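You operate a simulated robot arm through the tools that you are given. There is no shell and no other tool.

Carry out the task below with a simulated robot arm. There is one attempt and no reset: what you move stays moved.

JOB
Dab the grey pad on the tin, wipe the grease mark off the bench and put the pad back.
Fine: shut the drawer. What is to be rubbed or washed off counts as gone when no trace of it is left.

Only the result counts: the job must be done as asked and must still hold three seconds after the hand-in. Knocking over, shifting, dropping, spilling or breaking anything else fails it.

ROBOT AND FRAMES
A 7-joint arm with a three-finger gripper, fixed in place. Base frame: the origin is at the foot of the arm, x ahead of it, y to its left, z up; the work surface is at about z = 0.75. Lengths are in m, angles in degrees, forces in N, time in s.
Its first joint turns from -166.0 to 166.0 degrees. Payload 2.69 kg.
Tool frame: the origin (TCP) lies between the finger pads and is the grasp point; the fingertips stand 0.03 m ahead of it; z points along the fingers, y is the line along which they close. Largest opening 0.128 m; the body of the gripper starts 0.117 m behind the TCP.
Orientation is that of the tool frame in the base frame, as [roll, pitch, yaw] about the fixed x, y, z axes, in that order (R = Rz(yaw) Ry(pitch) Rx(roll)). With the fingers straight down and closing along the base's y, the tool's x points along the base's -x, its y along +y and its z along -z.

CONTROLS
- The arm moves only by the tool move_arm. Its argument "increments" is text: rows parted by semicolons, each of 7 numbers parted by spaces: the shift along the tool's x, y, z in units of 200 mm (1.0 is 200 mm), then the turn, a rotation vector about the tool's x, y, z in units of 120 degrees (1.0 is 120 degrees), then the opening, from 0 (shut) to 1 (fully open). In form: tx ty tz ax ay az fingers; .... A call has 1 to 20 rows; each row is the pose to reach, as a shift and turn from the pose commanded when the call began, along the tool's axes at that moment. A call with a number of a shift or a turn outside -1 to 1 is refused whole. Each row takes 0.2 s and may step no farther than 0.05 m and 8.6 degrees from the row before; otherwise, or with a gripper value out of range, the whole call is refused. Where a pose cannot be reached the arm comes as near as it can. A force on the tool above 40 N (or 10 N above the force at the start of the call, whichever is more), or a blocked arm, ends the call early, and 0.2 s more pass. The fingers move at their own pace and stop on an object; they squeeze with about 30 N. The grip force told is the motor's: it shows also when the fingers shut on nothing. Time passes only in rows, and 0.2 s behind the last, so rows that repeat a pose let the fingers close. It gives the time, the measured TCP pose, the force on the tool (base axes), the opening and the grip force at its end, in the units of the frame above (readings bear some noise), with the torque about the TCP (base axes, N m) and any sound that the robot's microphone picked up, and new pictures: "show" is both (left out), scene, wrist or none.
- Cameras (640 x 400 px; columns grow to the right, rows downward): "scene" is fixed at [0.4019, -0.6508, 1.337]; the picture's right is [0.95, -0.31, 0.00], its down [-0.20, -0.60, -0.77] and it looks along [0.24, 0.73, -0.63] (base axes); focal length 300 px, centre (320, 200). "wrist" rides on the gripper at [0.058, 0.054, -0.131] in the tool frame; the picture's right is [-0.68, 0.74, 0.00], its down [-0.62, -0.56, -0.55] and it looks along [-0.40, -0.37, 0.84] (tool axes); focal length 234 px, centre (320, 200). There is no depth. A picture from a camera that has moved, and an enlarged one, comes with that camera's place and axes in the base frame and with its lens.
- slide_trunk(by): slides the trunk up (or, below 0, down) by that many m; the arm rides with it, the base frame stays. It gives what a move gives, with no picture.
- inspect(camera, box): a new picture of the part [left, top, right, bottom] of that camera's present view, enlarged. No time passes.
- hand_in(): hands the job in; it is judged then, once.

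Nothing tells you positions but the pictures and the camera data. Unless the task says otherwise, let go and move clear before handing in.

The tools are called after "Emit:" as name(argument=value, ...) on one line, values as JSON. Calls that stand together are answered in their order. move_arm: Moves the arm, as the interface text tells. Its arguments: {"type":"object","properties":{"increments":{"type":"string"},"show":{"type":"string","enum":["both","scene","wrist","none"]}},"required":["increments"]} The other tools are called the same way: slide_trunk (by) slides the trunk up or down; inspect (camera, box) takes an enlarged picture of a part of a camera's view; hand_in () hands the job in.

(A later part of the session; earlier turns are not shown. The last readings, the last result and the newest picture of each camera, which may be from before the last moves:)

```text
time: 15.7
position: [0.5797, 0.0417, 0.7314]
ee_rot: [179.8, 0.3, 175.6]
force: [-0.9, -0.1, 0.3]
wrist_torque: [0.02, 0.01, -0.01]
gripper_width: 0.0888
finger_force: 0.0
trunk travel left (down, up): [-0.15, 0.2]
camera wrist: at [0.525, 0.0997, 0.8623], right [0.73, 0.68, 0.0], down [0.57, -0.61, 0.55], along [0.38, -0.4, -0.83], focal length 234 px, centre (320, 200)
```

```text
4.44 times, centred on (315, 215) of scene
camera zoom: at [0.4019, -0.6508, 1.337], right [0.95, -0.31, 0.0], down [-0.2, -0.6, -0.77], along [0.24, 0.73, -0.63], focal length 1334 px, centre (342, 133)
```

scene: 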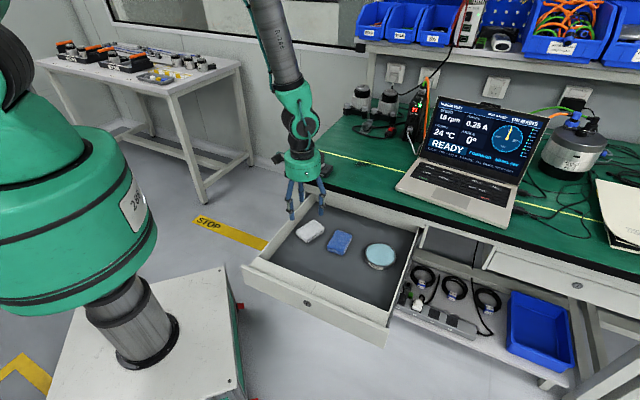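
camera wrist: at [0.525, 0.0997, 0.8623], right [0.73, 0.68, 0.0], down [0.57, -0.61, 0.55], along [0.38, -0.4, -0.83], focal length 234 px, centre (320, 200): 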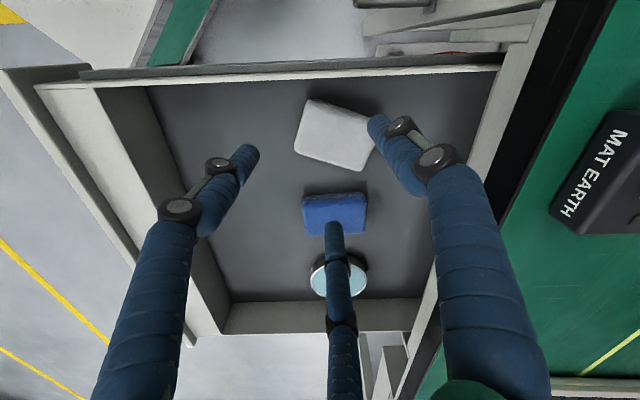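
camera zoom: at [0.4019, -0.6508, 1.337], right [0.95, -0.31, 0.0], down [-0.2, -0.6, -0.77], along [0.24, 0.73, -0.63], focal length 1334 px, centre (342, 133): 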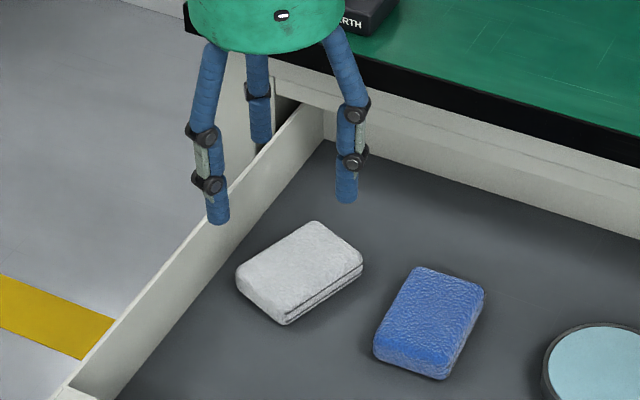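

The geometry checks out: the pad centre is 20 mm along the pinch direction and centred across the width. I'll lower to z≈0.628 in steps.

Emit:
move_arm(increments="0 0 0.2 0 0 0 0.695; 0 0 0.36 0 0 0 0.695; 0 0 0.42 0 0 0 0.695; 0 0 0.46 0 0 0 0.695; 0 0 0.49 0 0 0 0.695; 0 0 0.515 0 0 0 0.695")

Emit:
inspect(camera="wrist", box=[220, 50, 440, 250])

Emit:
inspect(camera="scene", box=[260, 170, 370, 260])

```text
time: 17.1
position: [0.5791, 0.0411, 0.6283]
ee_rot: [179.9, 0.3, 175.5]
force: [-0.4, 0.2, 0.0]
wrist_torque: [0.0, -0.04, -0.01]
gripper_width: 0.089
finger_force: 0.1
trunk travel left (down, up): [-0.15, 0.2]
camera wrist: at [0.5259, 0.0994, 0.759], right [0.73, 0.68, 0.0], down [0.57, -0.61, 0.55], along [0.38, -0.4, -0.83], focal length 234 px, centre (320, 200)
```

scene: 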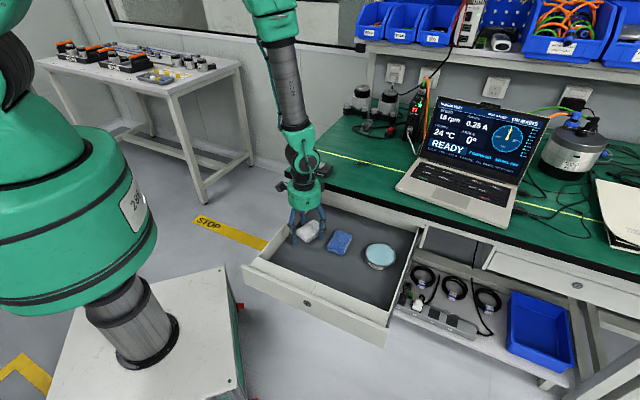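
wrist: 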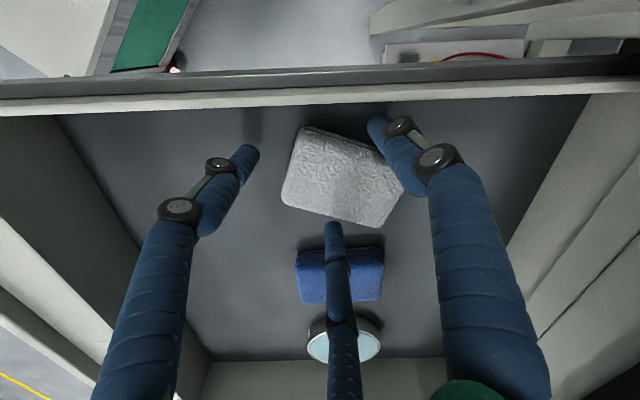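

```text
2.00 times, centred on (330, 150) of wrist
camera zoom: at [0.5259, 0.0994, 0.759], right [0.73, 0.68, 0.0], down [0.57, -0.61, 0.55], along [0.38, -0.4, -0.83], focal length 468 px, centre (300, 300)
```

zoom: 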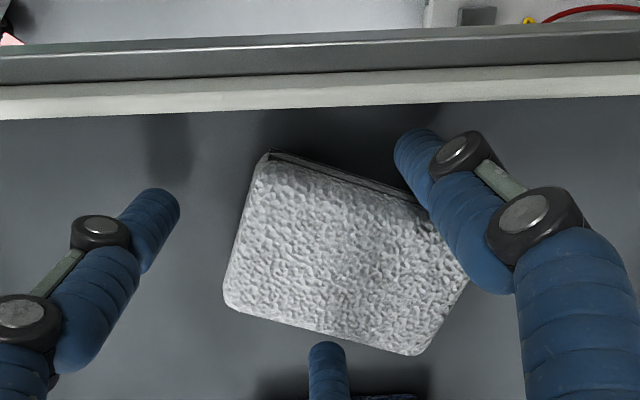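

```text
4.44 times, centred on (315, 215) of scene
camera zoom: at [0.4019, -0.6508, 1.337], right [0.95, -0.31, 0.0], down [-0.2, -0.6, -0.77], along [0.24, 0.73, -0.63], focal length 1334 px, centre (342, 133)
```

zoom: 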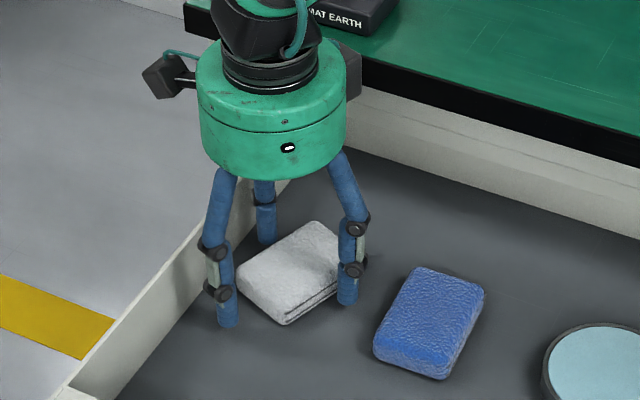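

The fingers straddle the pad cleanly. I'll probe the drawer floor with the open fingertips in small steps, watching the force.

Emit:
move_arm(increments="0 0 0.01 0 0 0 0.695; 0 0 0.02 0 0 0 0.695; 0 0 0.03 0 0 0 0.695", show="none")

```text
time: 17.9
position: [0.5803, 0.0399, 0.6224]
ee_rot: [179.9, 0.3, 175.5]
force: [0.1, -0.2, -0.3]
wrist_torque: [-0.01, -0.02, 0.01]
gripper_width: 0.0891
finger_force: 0.0
trunk travel left (down, up): [-0.15, 0.2]
```

Emit:
move_arm(increments="0 0 0.0075 0 0 0 0.695; 0 0 0.015 0 0 0 0.695", show="none")

```text
time: 18.5
position: [0.5806, 0.0401, 0.619]
ee_rot: [179.9, 0.3, 175.5]
force: [-0.6, 0.9, 0.1]
wrist_torque: [0.02, -0.02, 0.01]
gripper_width: 0.0887
finger_force: 0.0
trunk travel left (down, up): [-0.15, 0.2]
```

Emit:
move_arm(increments="0 0 0.0075 0 0 0 0.695; 0 0 0.015 0 0 0 0.695", show="none")

```text
time: 19.1
position: [0.5806, 0.0406, 0.6171]
ee_rot: [179.9, 0.4, 175.5]
force: [-2.3, 3.8, 9.2]
wrist_torque: [-0.12, 0.53, -0.27]
gripper_width: 0.0914
finger_force: 2.0
trunk travel left (down, up): [-0.15, 0.2]
```

Floor contact comes at TCP z≈0.617, so the floor is at about 0.587 and the pad is about 20 mm thick. I'll raise to z≈0.625 so the pad sticks out about 8 mm, and pinch it.

Emit:
move_arm(increments="0 0 -0.02 0 0 0 0.695; 0 0 -0.0425 0 0 0 0.695; 0 0 -0.0425 0 0 0 0.6; 0 0 -0.0425 0 0 0 0.5; 0 0 -0.0425 0 0 0 0.4; 0 0 -0.0425 0 0 0 0.25; 0 0 -0.0425 0 0 0 0.25")

Emit:
inspect(camera="wrist", box=[220, 50, 440, 250])

Emit:
inspect(camera="scene", box=[260, 170, 370, 260])

```text
time: 20.7
position: [0.5798, 0.0415, 0.6239]
ee_rot: [179.9, 0.4, 175.5]
force: [1.3, 0.6, 2.8]
wrist_torque: [0.07, -0.08, -0.01]
gripper_width: 0.0697
finger_force: 30.3
trunk travel left (down, up): [-0.15, 0.2]
camera wrist: at [0.5262, 0.0995, 0.7556], right [0.73, 0.68, 0.01], down [0.57, -0.61, 0.55], along [0.38, -0.4, -0.83], focal length 234 px, centre (320, 200)
```

scene: 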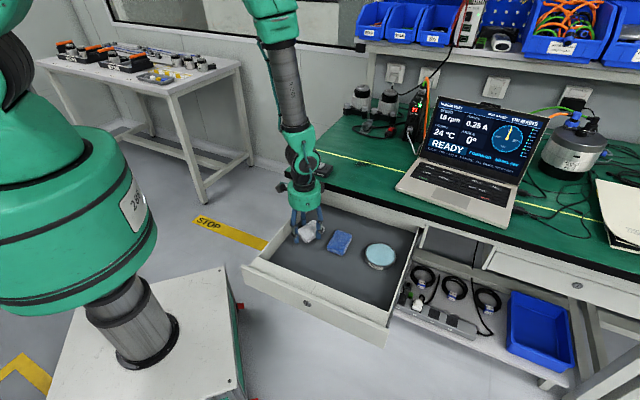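
wrist: 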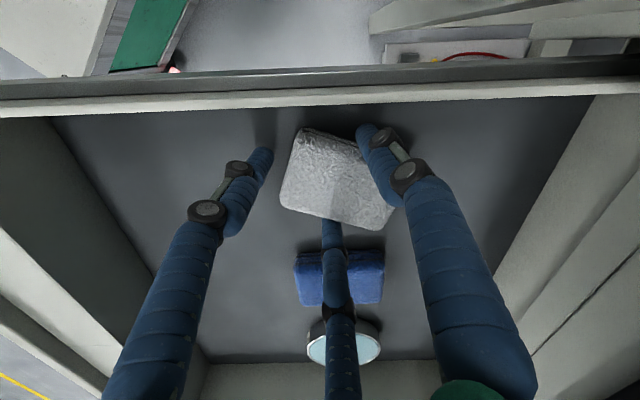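

```text
2.00 times, centred on (330, 150) of wrist
camera zoom: at [0.5262, 0.0995, 0.7556], right [0.73, 0.68, 0.01], down [0.57, -0.61, 0.55], along [0.38, -0.4, -0.83], focal length 468 px, centre (300, 300)
```

zoom: 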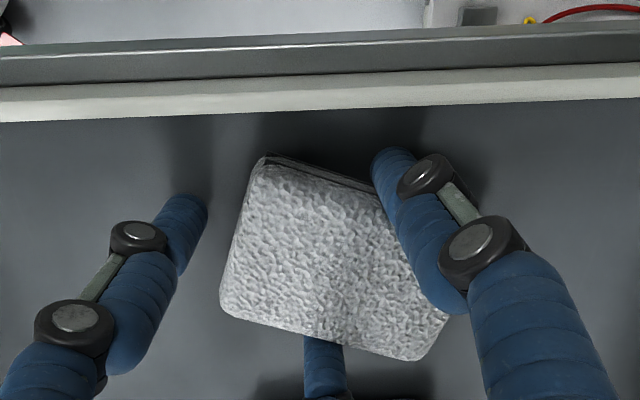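

```text
4.44 times, centred on (315, 215) of scene
camera zoom: at [0.4019, -0.6508, 1.337], right [0.95, -0.31, 0.0], down [-0.2, -0.6, -0.77], along [0.24, 0.73, -0.63], focal length 1334 px, centre (342, 133)
```

zoom: 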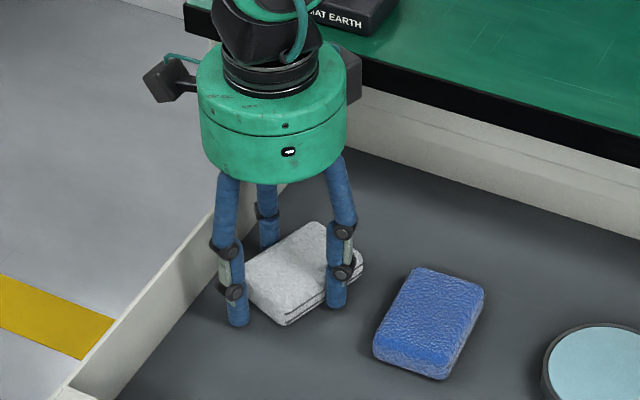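

It pinches well at an opening of 0.0697 with 30 N, close to the predicted value. Lifting and checking that the pad stays level.

Emit:
move_arm(increments="0 0 -0.04 0 0 0 0.25; 0 0 -0.12 0 0 0 0.25; 0 0 -0.25 0 0 0 0.25; 0 0 -0.4 0 0 0 0.25; 0 0 -0.5 0 0 0 0.25; 0 0 -0.5 0 0 0 0.25")

Emit:
inspect(camera="scene", box=[275, 160, 345, 225])

Emit:
inspect(camera="wrist", box=[220, 50, 440, 250])

```text
time: 22.1
position: [0.579, 0.0409, 0.7248]
ee_rot: [179.9, 0.4, 175.5]
force: [-0.8, 0.1, -0.7]
wrist_torque: [-0.02, -0.03, 0.02]
gripper_width: 0.0694
finger_force: 30.1
trunk travel left (down, up): [-0.15, 0.2]
camera wrist: at [0.5253, 0.0991, 0.8561], right [0.73, 0.68, 0.01], down [0.57, -0.61, 0.55], along [0.38, -0.4, -0.83], focal length 234 px, centre (320, 200)
```

scene: 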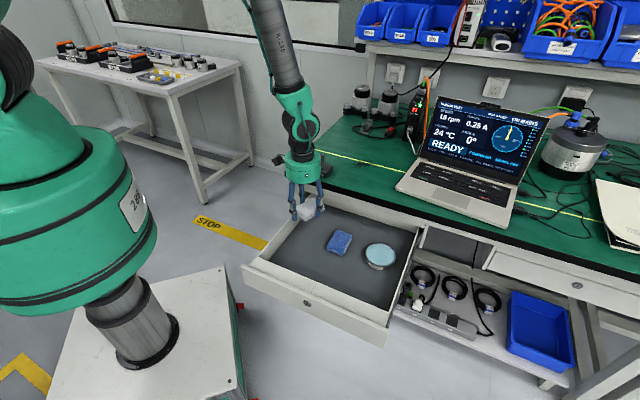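
wrist: 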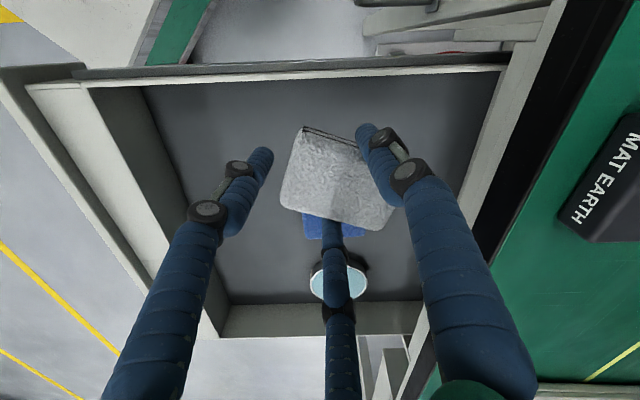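

```text
6.15 times, centred on (310, 192) of scene
camera zoom: at [0.4019, -0.6508, 1.337], right [0.95, -0.31, 0.0], down [-0.2, -0.6, -0.77], along [0.24, 0.73, -0.63], focal length 1846 px, centre (382, 246)
```

zoom: 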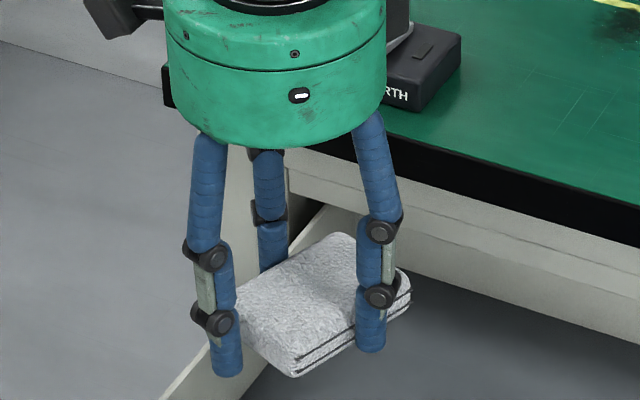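

```text
2.00 times, centred on (330, 150) of wrist
camera zoom: at [0.5253, 0.0991, 0.8561], right [0.73, 0.68, 0.01], down [0.57, -0.61, 0.55], along [0.38, -0.4, -0.83], focal length 468 px, centre (300, 300)
```

zoom: 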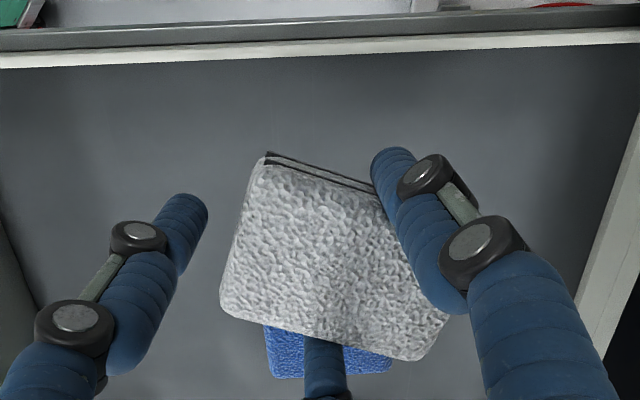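

The pad is level and steady. Next I'll pin down the tin's position with both cameras before moving over it.

Emit:
inspect(camera="scene", box=[350, 225, 420, 285])

Emit:
inspect(camera="wrist", box=[270, 220, 420, 320])

```text
6.67 times, centred on (385, 255) of scene
camera zoom: at [0.4019, -0.6508, 1.337], right [0.95, -0.31, 0.0], down [-0.2, -0.6, -0.77], along [0.24, 0.73, -0.63], focal length 2000 px, centre (-113, -167)
```

zoom: 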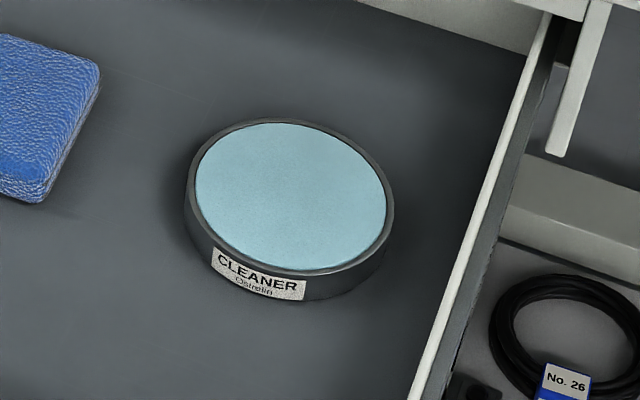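

```text
4.00 times, centred on (345, 270) of wrist
camera zoom: at [0.5253, 0.0991, 0.8561], right [0.73, 0.68, 0.01], down [0.57, -0.61, 0.55], along [0.38, -0.4, -0.83], focal length 937 px, centre (220, -80)
```

zoom: 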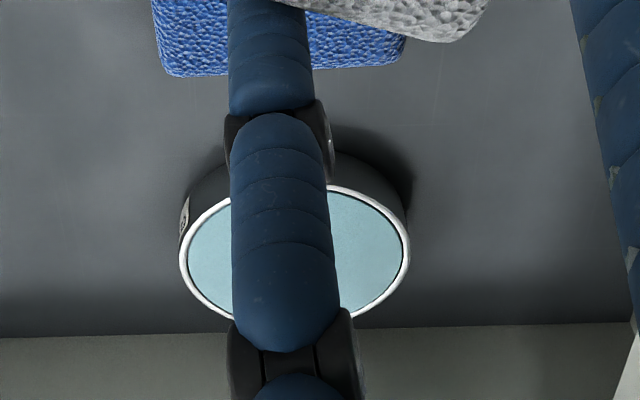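

The tin's top is at (0.774, -0.122, 0.608) with a radius of about 0.048. I'll carry the pad over it at the present height.

Emit:
move_arm(increments="-0.158 -0.131 0 0 0 0 0.25; -0.316 -0.262 0 0 0 0 0.25; -0.474 -0.3925 0 0 0 0 0.25; -0.632 -0.523 0 0 0 0 0.25; -0.79 -0.654 0 0 0 0 0.25; -0.9477 -0.785 0 0 0 0 0.25; -0.9477 -0.785 0 0 0 0 0.25")

Emit:
inspect(camera="scene", box=[330, 180, 430, 285])

Emit:
inspect(camera="wrist", box=[220, 50, 440, 250])

```text
time: 23.7
position: [0.7581, -0.1317, 0.7261]
ee_rot: [179.8, 0.3, 175.5]
force: [0.8, 0.1, -0.6]
wrist_torque: [0.01, 0.01, 0.01]
gripper_width: 0.0695
finger_force: 30.3
trunk travel left (down, up): [-0.15, 0.2]
camera wrist: at [0.7031, -0.0723, 0.8571], right [0.73, 0.68, 0.0], down [0.57, -0.61, 0.55], along [0.38, -0.4, -0.83], focal length 234 px, centre (320, 200)
```

scene: 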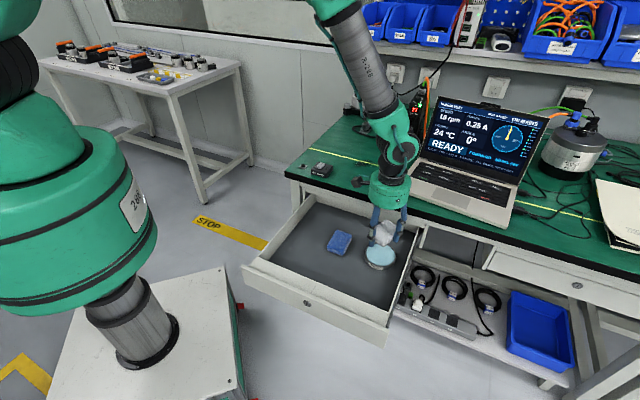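
wrist: 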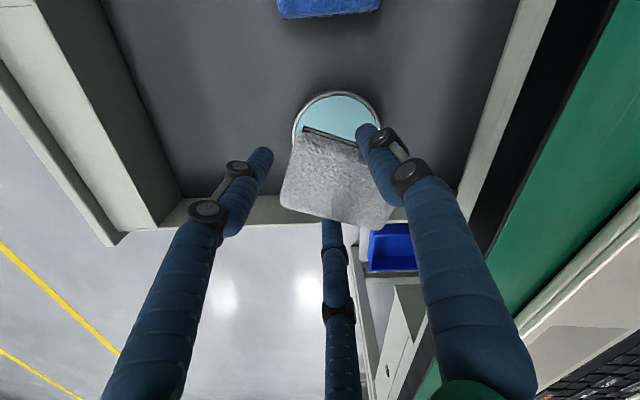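

```text
3.81 times, centred on (380, 232) of scene
camera zoom: at [0.4019, -0.6508, 1.337], right [0.95, -0.31, 0.0], down [-0.2, -0.6, -0.77], along [0.24, 0.73, -0.63], focal length 1143 px, centre (91, 76)
```

zoom: 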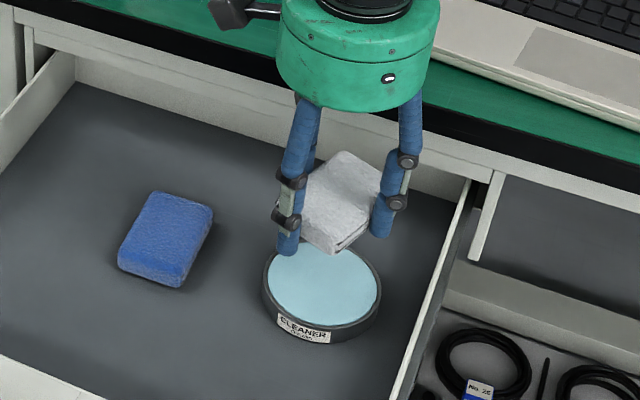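

```text
2.00 times, centred on (330, 150) of wrist
camera zoom: at [0.7031, -0.0723, 0.8571], right [0.73, 0.68, 0.0], down [0.57, -0.61, 0.55], along [0.38, -0.4, -0.83], focal length 468 px, centre (300, 300)
```

zoom: 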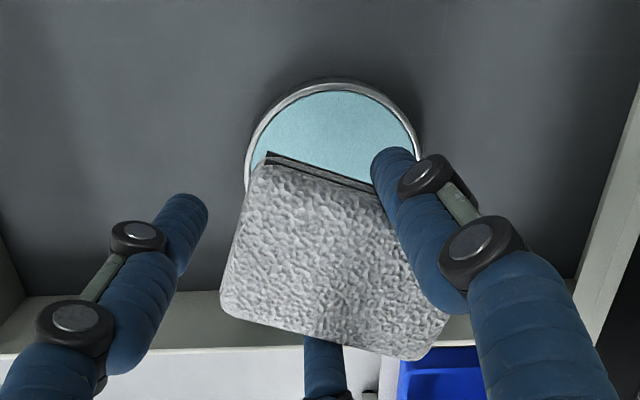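

The pad is centred over the tin. I'll lower to just above contact, then touch down gently.

Emit:
move_arm(increments="0 0 0.15 0 0 0 0.25; 0 0 0.28 0 0 0 0.25; 0 0 0.35 0 0 0 0.25; 0 0 0.38 0 0 0 0.25", show="none")

Emit:
inspect(camera="scene", box=[330, 200, 430, 285])

```text
time: 24.7
position: [0.7552, -0.1315, 0.6501]
ee_rot: [179.9, 0.3, 175.5]
force: [0.0, -0.1, 0.4]
wrist_torque: [0.01, 0.01, 0.02]
gripper_width: 0.0695
finger_force: 30.5
trunk travel left (down, up): [-0.15, 0.2]
```

```text
4.71 times, centred on (380, 242) of scene
camera zoom: at [0.4019, -0.6508, 1.337], right [0.95, -0.31, 0.0], down [-0.2, -0.6, -0.77], along [0.24, 0.73, -0.63], focal length 1412 px, centre (38, 0)
```

zoom: 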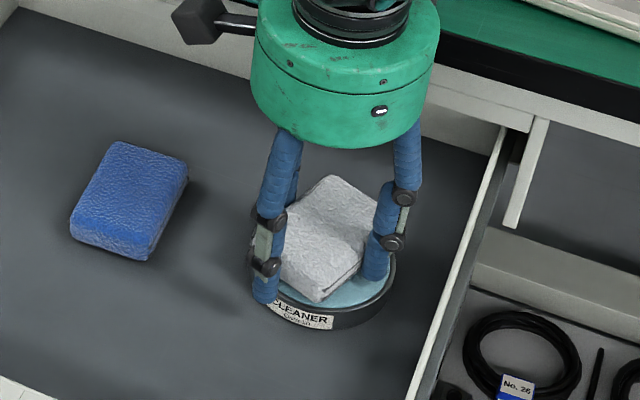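

Emit:
move_arm(increments="0 0 0.01 0 0 0 0.25; 0 0 0.02 0 0 0 0.25; 0 0 0.0275 0 0 0 0.25", show="none")

```text
time: 25.5
position: [0.7568, -0.1305, 0.6463]
ee_rot: [180.0, 0.3, 175.5]
force: [-3.1, 2.5, 11.9]
wrist_torque: [0.28, -0.04, 0.08]
gripper_width: 0.0695
finger_force: 29.6
trunk travel left (down, up): [-0.15, 0.2]
```

Contact made with about 12 N. I'll hold it a moment, lift a little, dab once more and then lift to check.

Emit:
move_arm(increments="0 0 0.0025 0 0 0 0.25; 0 0 0.0025 0 0 0 0.25; 0 0 0.0025 0 0 0 0.25; 0 0 -0.05 0 0 0 0.25; 0 0 -0.02 0 0 0 0.25; 0 0 -0.005 0 0 0 0.25; 0 0 0.0025 0 0 0 0.25; 0 0 0.0025 0 0 0 0.25")

Emit:
inspect(camera="scene", box=[330, 200, 430, 285])

```text
time: 27.3
position: [0.7563, -0.1308, 0.6457]
ee_rot: [180.0, 0.5, 175.5]
force: [-4.2, 3.6, 16.3]
wrist_torque: [0.34, -0.19, 0.14]
gripper_width: 0.0698
finger_force: 30.1
trunk travel left (down, up): [-0.15, 0.2]
camera wrist: at [0.7025, -0.0718, 0.7761], right [0.73, 0.68, 0.01], down [0.57, -0.61, 0.55], along [0.38, -0.4, -0.83], focal length 234 px, centre (320, 200)
```

scene: 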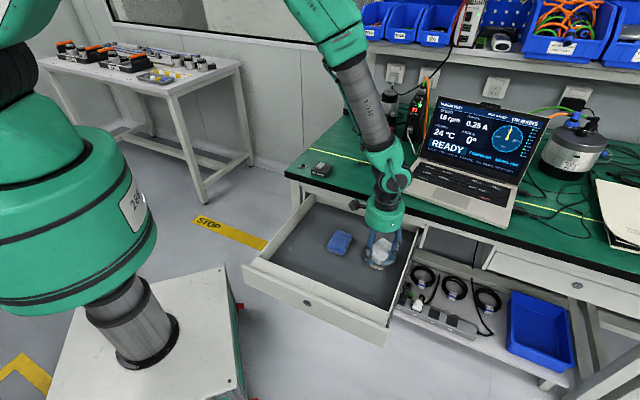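
wrist: 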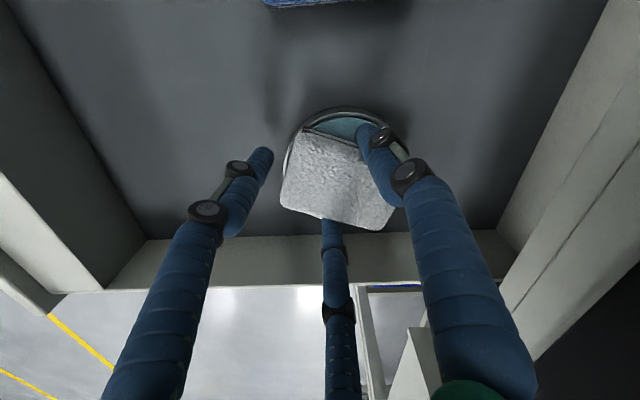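

```text
4.71 times, centred on (380, 242) of scene
camera zoom: at [0.4019, -0.6508, 1.337], right [0.95, -0.31, 0.0], down [-0.2, -0.6, -0.77], along [0.24, 0.73, -0.63], focal length 1412 px, centre (38, 0)
```

zoom: 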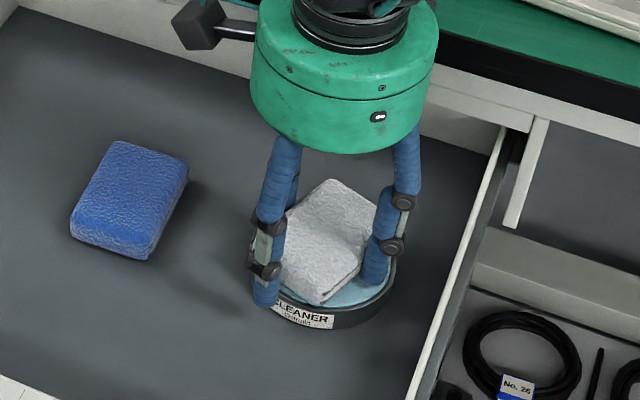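

Dabbed twice. Lifting slowly clear of the tin, then checking it stayed put.

Emit:
move_arm(increments="0 0 -0.02 0 0 0 0.25; 0 0 -0.06 0 0 0 0.25; 0 0 -0.15 0 0 0 0.25; 0 0 -0.35 0 0 0 0.25; 0 0 -0.57 0 0 0 0.25; 0 0 -0.8 0 0 0 0.25; 0 0 -1 0 0 0 0.25; 0 0 -1 0 0 0 0.25")

Emit:
inspect(camera="scene", box=[330, 130, 450, 285])

```text
time: 29.1
position: [0.7556, -0.131, 0.8465]
ee_rot: [179.9, 0.4, 175.4]
force: [0.0, 0.2, 0.6]
wrist_torque: [-0.01, -0.04, -0.01]
gripper_width: 0.0696
finger_force: 30.5
trunk travel left (down, up): [-0.15, 0.2]
camera wrist: at [0.7008, -0.0719, 0.9762], right [0.73, 0.68, 0.0], down [0.57, -0.61, 0.55], along [0.38, -0.4, -0.83], focal length 234 px, centre (320, 200)
```

scene: 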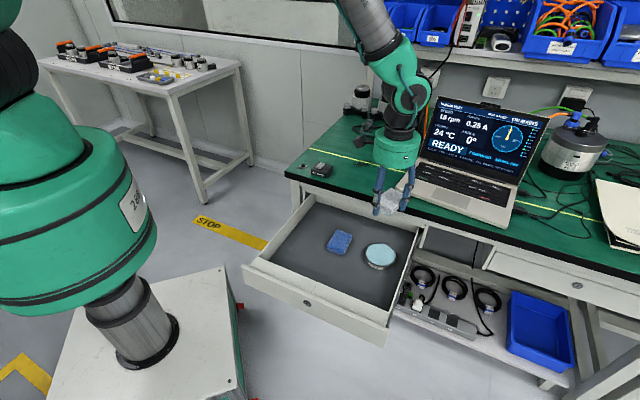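
wrist: 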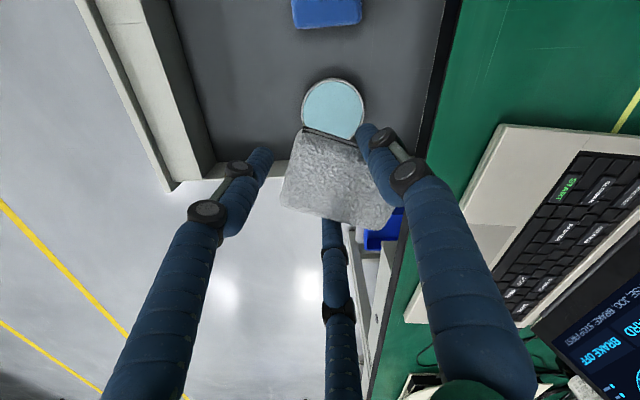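

```text
2.58 times, centred on (390, 208) of scene
camera zoom: at [0.4019, -0.6508, 1.337], right [0.95, -0.31, 0.0], down [-0.2, -0.6, -0.77], along [0.24, 0.73, -0.63], focal length 774 px, centre (139, 181)
```

zoom: 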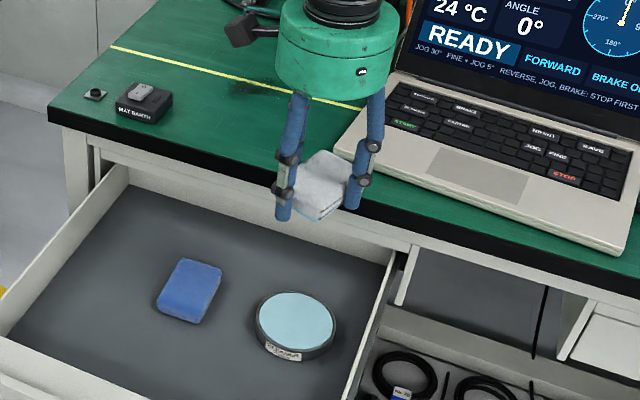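

The pad's underside now shows a teal tint and the tin hasn't moved. I'll carry the pad up and over toward the mark.

Emit:
move_arm(increments="-0.05 0.155 -0.1 0 0 0 0.25; -0.1 0.31 -0.2 0 0 0 0.25; -0.15 0.465 -0.27 0 0 0 0.25; -0.2 0.62 -0.27 0 0 0 0.25; -0.25 0.775 -0.27 0 0 0 0.25; -0.302 0.93 -0.27 0 0 0 0.25; -0.302 0.93 -0.27 0 0 0 0.25")

Emit:
inspect(camera="wrist", box=[240, 0, 480, 150])

```text
time: 30.7
position: [0.829, 0.0508, 0.8982]
ee_rot: [-180.0, 0.2, 175.4]
force: [0.4, 0.5, -0.9]
wrist_torque: [-0.03, 0.01, 0.01]
gripper_width: 0.0694
finger_force: 29.9
trunk travel left (down, up): [-0.15, 0.2]
camera wrist: at [0.7751, 0.1097, 1.0298], right [0.73, 0.68, 0.0], down [0.57, -0.61, 0.55], along [0.38, -0.4, -0.83], focal length 234 px, centre (320, 200)
```

scene: 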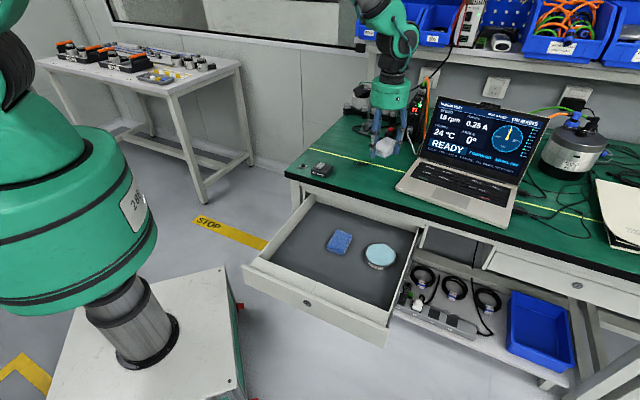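
wrist: 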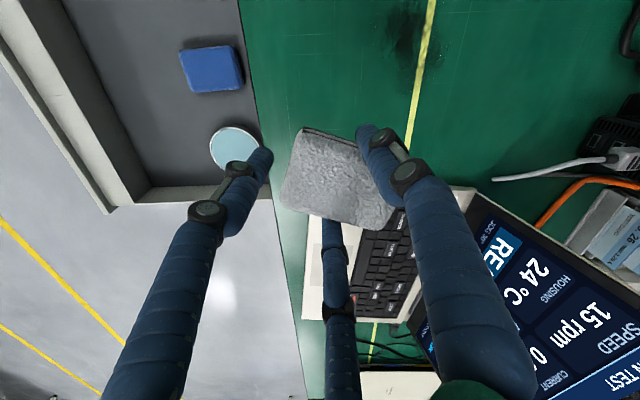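

```text
2.67 times, centred on (360, 75) of wrist
camera zoom: at [0.7751, 0.1097, 1.0298], right [0.73, 0.68, 0.0], down [0.57, -0.61, 0.55], along [0.38, -0.4, -0.83], focal length 624 px, centre (213, 533)
```

zoom: 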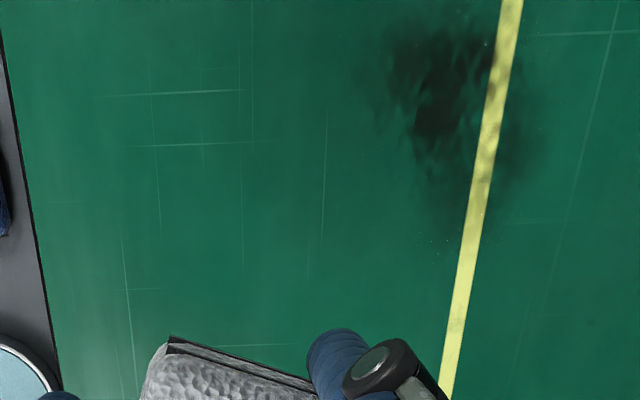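

The whole mark isn't quite in view yet; it spans roughly x 0.80–0.885, y 0.145–0.20. I'll move a little closer for a full look.

Emit:
move_arm(increments="-0.069 0.2 0 0 0 0 0.25; -0.138 0.395 0 0 0 0 0.25; -0.138 0.395 0 0 0 0 0.25")

Emit:
inspect(camera="wrist", box=[240, 0, 480, 150])

Emit:
inspect(camera="scene", box=[320, 120, 420, 200])

```text
time: 31.5
position: [0.8631, 0.1289, 0.8977]
ee_rot: [180.0, 0.3, 175.6]
force: [-0.6, 0.9, -0.1]
wrist_torque: [-0.09, 0.02, -0.01]
gripper_width: 0.0695
finger_force: 29.4
trunk travel left (down, up): [-0.15, 0.2]
camera wrist: at [0.8092, 0.1872, 1.0299], right [0.73, 0.68, 0.0], down [0.57, -0.61, 0.55], along [0.38, -0.4, -0.83], focal length 234 px, centre (320, 200)
```

scene: 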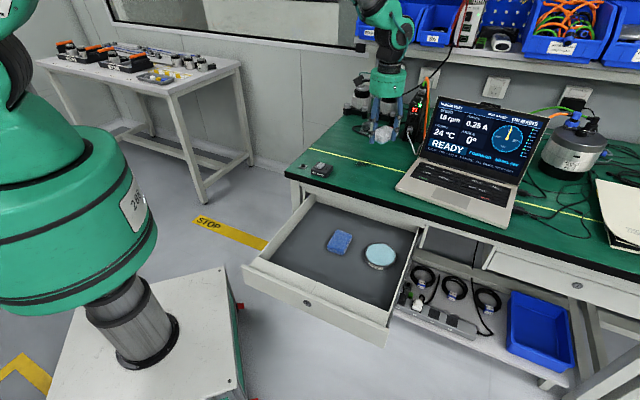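
wrist: 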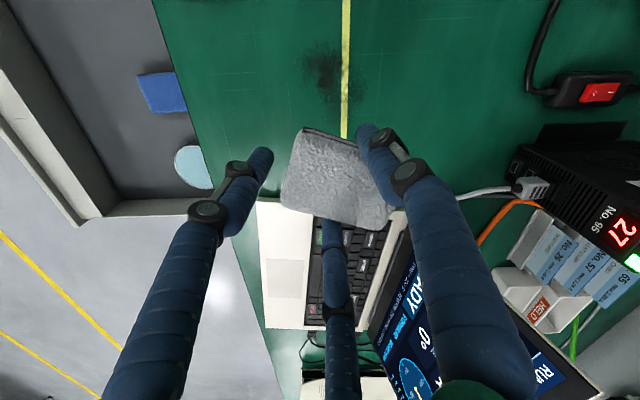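

```text
2.67 times, centred on (360, 75) of wrist
camera zoom: at [0.8092, 0.1872, 1.0299], right [0.73, 0.68, 0.0], down [0.57, -0.61, 0.55], along [0.38, -0.4, -0.83], focal length 624 px, centre (213, 533)
```

zoom: 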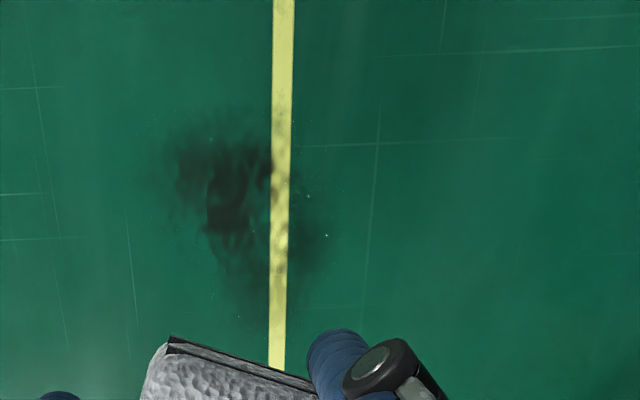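

```text
5.00 times, centred on (370, 160) of scene
camera zoom: at [0.4019, -0.6508, 1.337], right [0.95, -0.31, 0.0], down [-0.2, -0.6, -0.77], along [0.24, 0.73, -0.63], focal length 1500 px, centre (70, 400)
```

zoom: 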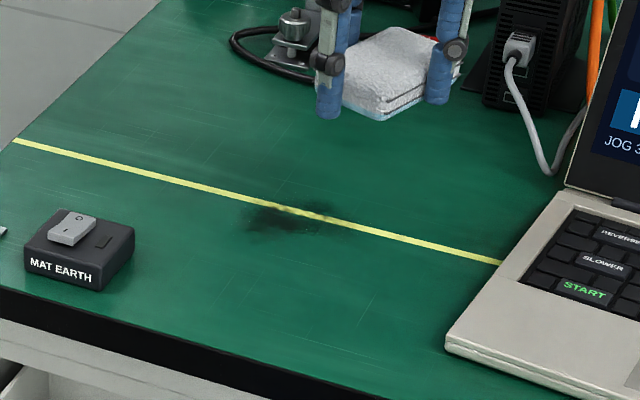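

The mark is centred at about (0.84, 0.17) and spans roughly 0.09 × 0.08 m. I'll turn the hand 19.5° so the pad's long side points into the bench and the fingers stay clear of the MAT EARTH box, then hover at the start of the first wiping lane.

Emit:
move_arm(increments="0.1025 0.0516 0.0975 0 0 -0.0406 0.25; 0.205 0.1033 0.195 0 0 -0.0812 0.25; 0.3075 0.155 0.2925 0 0 -0.1219 0.25; 0.41 0.2065 0.39 0 0 -0.1625 0.25; 0.41 0.2065 0.39 0 0 -0.1625 0.25")

Emit:
inspect(camera="scene", box=[300, 110, 400, 200])

Emit:
inspect(camera="wrist", box=[220, 50, 440, 250])

```text
time: 32.7
position: [0.785, 0.1746, 0.8197]
ee_rot: [-180.0, 0.5, -164.9]
force: [0.8, -0.1, -1.7]
wrist_torque: [-0.01, -0.01, -0.01]
gripper_width: 0.0697
finger_force: 30.4
trunk travel left (down, up): [-0.15, 0.2]
camera wrist: at [0.7146, 0.2123, 0.9515], right [0.46, 0.89, 0.0], down [0.74, -0.39, 0.55], along [0.49, -0.25, -0.83], focal length 234 px, centre (320, 200)
```

scene: 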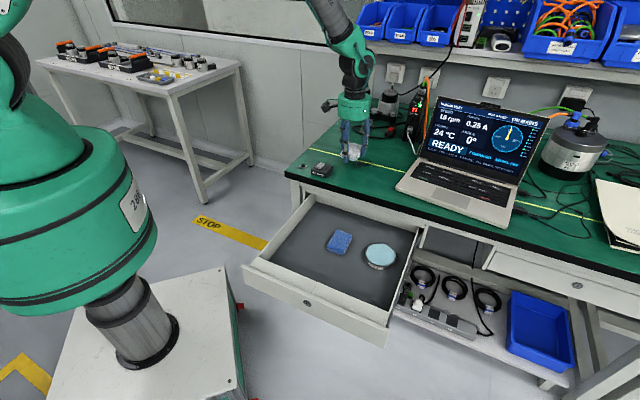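
wrist: 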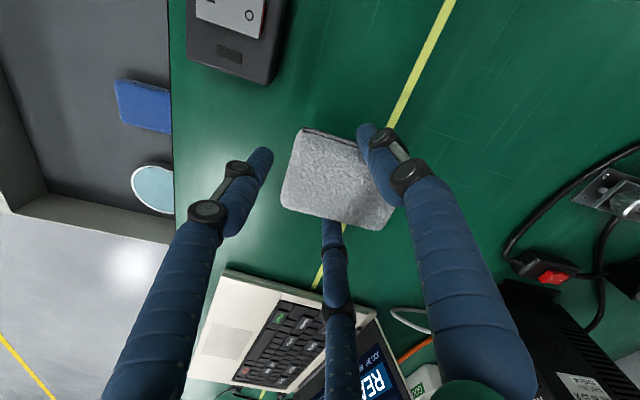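

```text
4.44 times, centred on (350, 155) of scene
camera zoom: at [0.4019, -0.6508, 1.337], right [0.95, -0.31, 0.0], down [-0.2, -0.6, -0.77], along [0.24, 0.73, -0.63], focal length 1334 px, centre (187, 400)
```

zoom: 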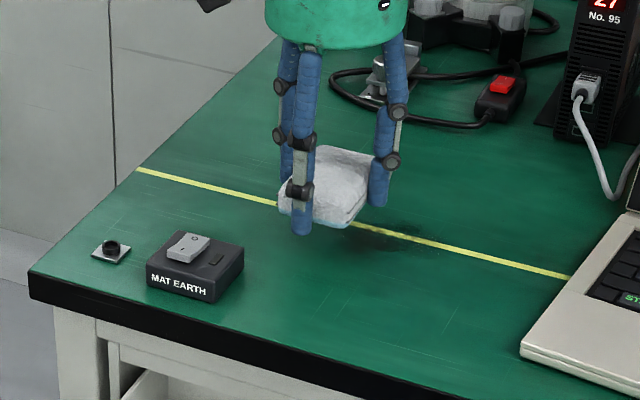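

```text
2.00 times, centred on (330, 150) of wrist
camera zoom: at [0.7146, 0.2123, 0.9515], right [0.46, 0.89, 0.0], down [0.74, -0.39, 0.55], along [0.49, -0.25, -0.83], focal length 468 px, centre (300, 300)
```

zoom: 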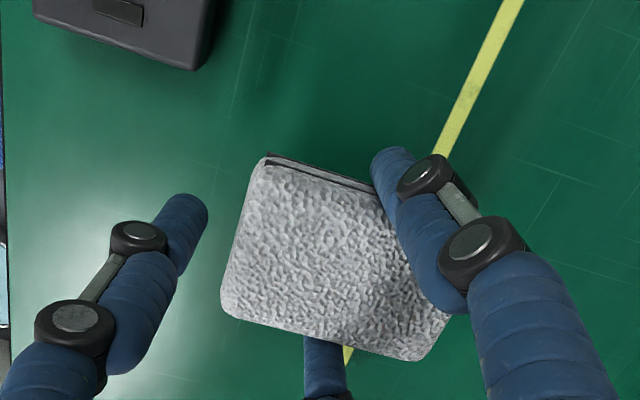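

Clear of the box, with the pad just left of the mark. Lowering gently to the bench.

Emit:
move_arm(increments="0 0 0.08 0 0 0 0.25; 0 0 0.12 0 0 0 0.25; 0 0 0.14 0 0 0 0.25; 0 0 0.15 0 0 0 0.25; 0 0 0.157 0 0 0 0.25", show="none")

```text
time: 33.9
position: [0.7848, 0.1751, 0.7892]
ee_rot: [-179.9, 0.4, -164.9]
force: [-0.4, 0.2, -0.7]
wrist_torque: [0.03, 0.04, 0.01]
gripper_width: 0.0697
finger_force: 29.8
trunk travel left (down, up): [-0.15, 0.2]
```

Emit:
move_arm(increments="0 0 0.0075 0 0 0 0.25; 0 0 0.015 0 0 0 0.25", show="none")

```text
time: 34.5
position: [0.787, 0.1756, 0.7871]
ee_rot: [-180.0, 0.4, -165.0]
force: [-0.5, -0.7, -0.1]
wrist_torque: [-0.01, -0.03, -0.02]
gripper_width: 0.0696
finger_force: 30.0
trunk travel left (down, up): [-0.15, 0.2]
```

Emit:
move_arm(increments="0 0 0.0075 0 0 0 0.25; 0 0 0.0125 0 0 0 0.25", show="none")

```text
time: 35.1
position: [0.7858, 0.1751, 0.7843]
ee_rot: [-179.9, 0.4, -165.0]
force: [-0.7, 0.7, 2.4]
wrist_torque: [0.16, 0.02, 0.07]
gripper_width: 0.0695
finger_force: 30.3
trunk travel left (down, up): [-0.15, 0.2]
```

Emit:
move_arm(increments="0 0 0.005 0 0 0 0.25; 0 0 0.0085 0 0 0 0.25", show="none")

```text
time: 35.7
position: [0.7858, 0.1733, 0.7835]
ee_rot: [-180.0, 0.5, -165.0]
force: [-3.9, -0.6, 17.8]
wrist_torque: [0.39, 0.23, 0.04]
gripper_width: 0.0699
finger_force: 29.8
trunk travel left (down, up): [-0.15, 0.2]
```

Contact force is about 18 N; I'll ease off slightly and make the first slow wiping stroke along the bench, across the mark.

Emit:
move_arm(increments="0 0 -0.003 0 0 0 0.25; -0.031 -0.054 -0.003 0 0 0 0.25; -0.0625 -0.108 -0.003 0 0 0 0.25; -0.094 -0.162 -0.003 0 0 0 0.25; -0.125 -0.2165 -0.003 0 0 0 0.25")

Emit:
inspect(camera="scene", box=[310, 110, 410, 200])

Emit:
inspect(camera="wrist", box=[220, 50, 440, 250])

```text
time: 36.9
position: [0.8199, 0.1397, 0.7845]
ee_rot: [-179.9, 0.4, -164.9]
force: [-8.8, 6.5, 16.6]
wrist_torque: [0.53, 0.0, 0.17]
gripper_width: 0.0696
finger_force: 29.7
trunk travel left (down, up): [-0.15, 0.2]
camera wrist: at [0.7499, 0.1764, 0.9141], right [0.46, 0.89, 0.0], down [0.74, -0.39, 0.55], along [0.49, -0.25, -0.83], focal length 234 px, centre (320, 200)
```

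scene: 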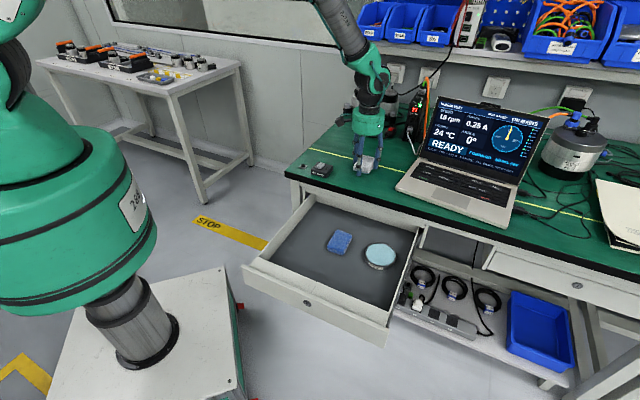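
wrist: 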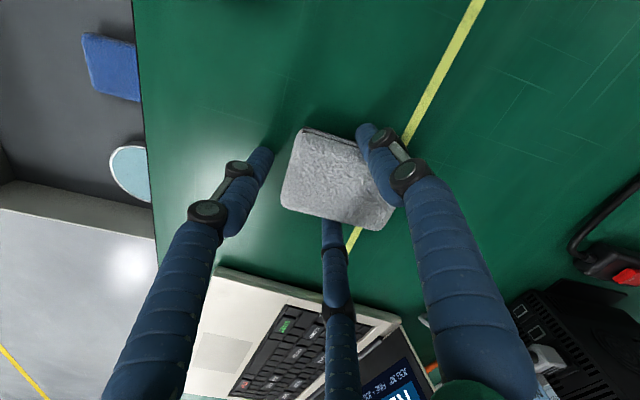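

```text
4.44 times, centred on (360, 155) of scene
camera zoom: at [0.4019, -0.6508, 1.337], right [0.95, -0.31, 0.0], down [-0.2, -0.6, -0.77], along [0.24, 0.73, -0.63], focal length 1334 px, centre (142, 400)
```

zoom: 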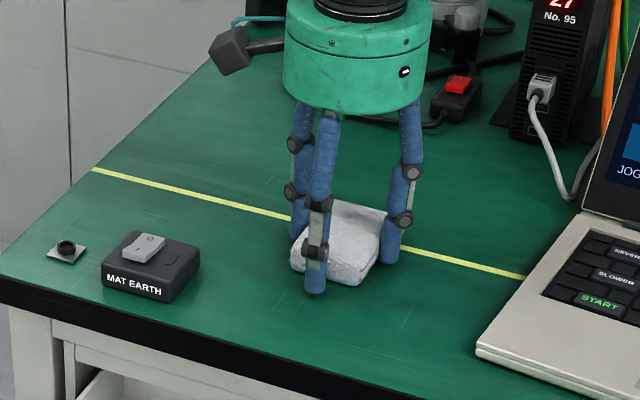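

```text
2.00 times, centred on (330, 150) of wrist
camera zoom: at [0.7499, 0.1764, 0.9141], right [0.46, 0.89, 0.0], down [0.74, -0.39, 0.55], along [0.49, -0.25, -0.83], focal length 468 px, centre (300, 300)
```

zoom: 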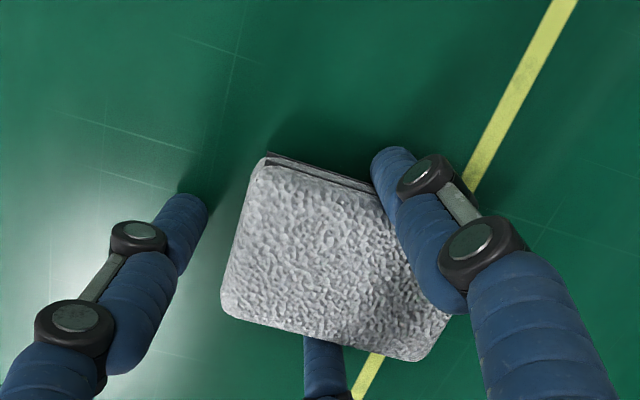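

The wiping works: the pad hasn't shifted in the grip, with about 17 N down and 11 N of drag. I'll carry on over the rest of the mark in lanes.

Emit:
move_arm(increments="-0.0345 -0.0598 0 0 0 0 0.25; -0.0688 -0.1191 0 0 0 0 0.25; -0.1025 -0.1775 0 0 0 0 0.25; -0.1375 -0.2382 0 0 0 0 0.25; -0.2133 -0.1944 0 0 0 0 0.25; -0.2891 -0.1507 0 0 0 0 0.25; -0.2454 -0.0749 0 0 0 0 0.25; -0.2016 0.0009 0 0 0 0 0.25; -0.1579 0.0767 0 0 0 0 0.25; -0.1141 0.1525 0 0 0 0 0.25; -0.0703 0.2282 0 0 0 0 0.25; -0.0266 0.304 0 0 0 0 0.25; 0.0492 0.2603 0 0 0 0 0.25; 0.0055 0.1845 0 0 0 0 0.25; -0.0383 0.1088 0 0 0 0 0.25; -0.0821 0.033 0 0 0 0 0.25; -0.1258 -0.0428 0 0 0 0 0.25; -0.1696 -0.1186 0 0 0 0 0.25; -0.2133 -0.1944 0 0 0 0 0.25")

Emit:
inspect(camera="scene", box=[310, 110, 410, 200])

Emit:
inspect(camera="wrist", box=[220, 0, 460, 250])

```text
time: 40.9
position: [0.8727, 0.112, 0.7823]
ee_rot: [180.0, 0.4, -165.0]
force: [-4.2, 3.4, 11.3]
wrist_torque: [0.35, 0.12, 0.03]
gripper_width: 0.0696
finger_force: 30.0
trunk travel left (down, up): [-0.15, 0.2]
camera wrist: at [0.8018, 0.1501, 0.9136], right [0.46, 0.89, 0.0], down [0.74, -0.39, 0.55], along [0.49, -0.25, -0.83], focal length 234 px, centre (320, 200)
```

scene: 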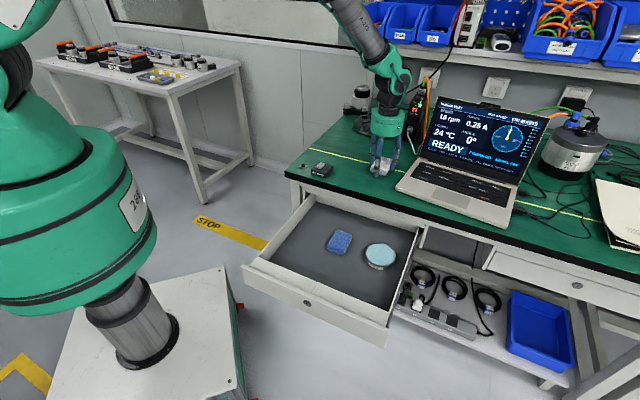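
wrist: 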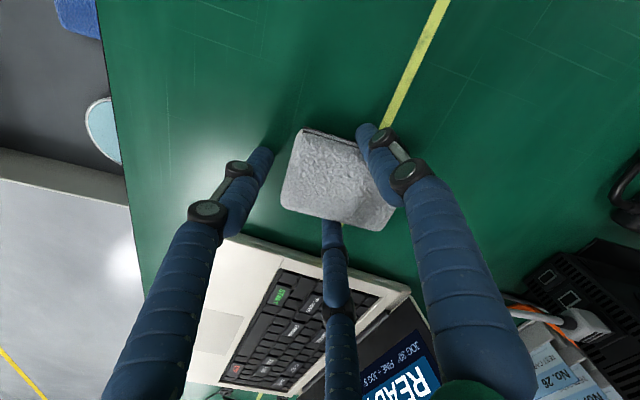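

```text
4.44 times, centred on (360, 155) of scene
camera zoom: at [0.4019, -0.6508, 1.337], right [0.95, -0.31, 0.0], down [-0.2, -0.6, -0.77], along [0.24, 0.73, -0.63], focal length 1334 px, centre (142, 400)
```

zoom: 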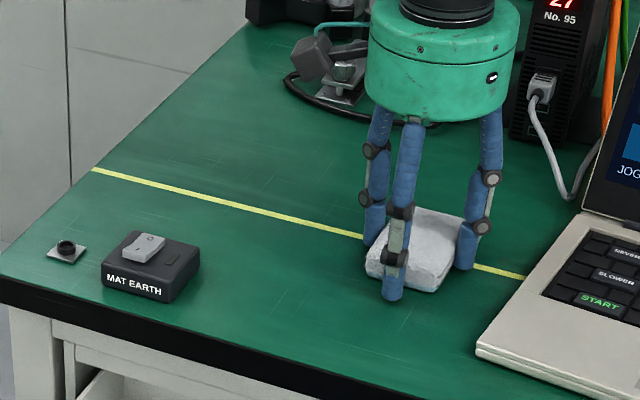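

```text
1.60 times, centred on (340, 125) of wrist
camera zoom: at [0.8018, 0.1501, 0.9136], right [0.46, 0.89, 0.0], down [0.74, -0.39, 0.55], along [0.49, -0.25, -0.83], focal length 375 px, centre (288, 320)
```

zoom: 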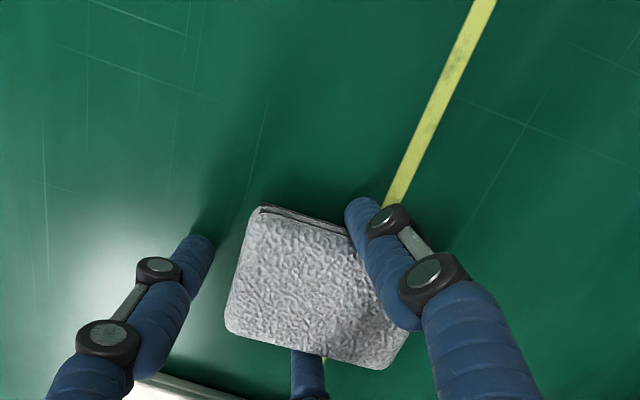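

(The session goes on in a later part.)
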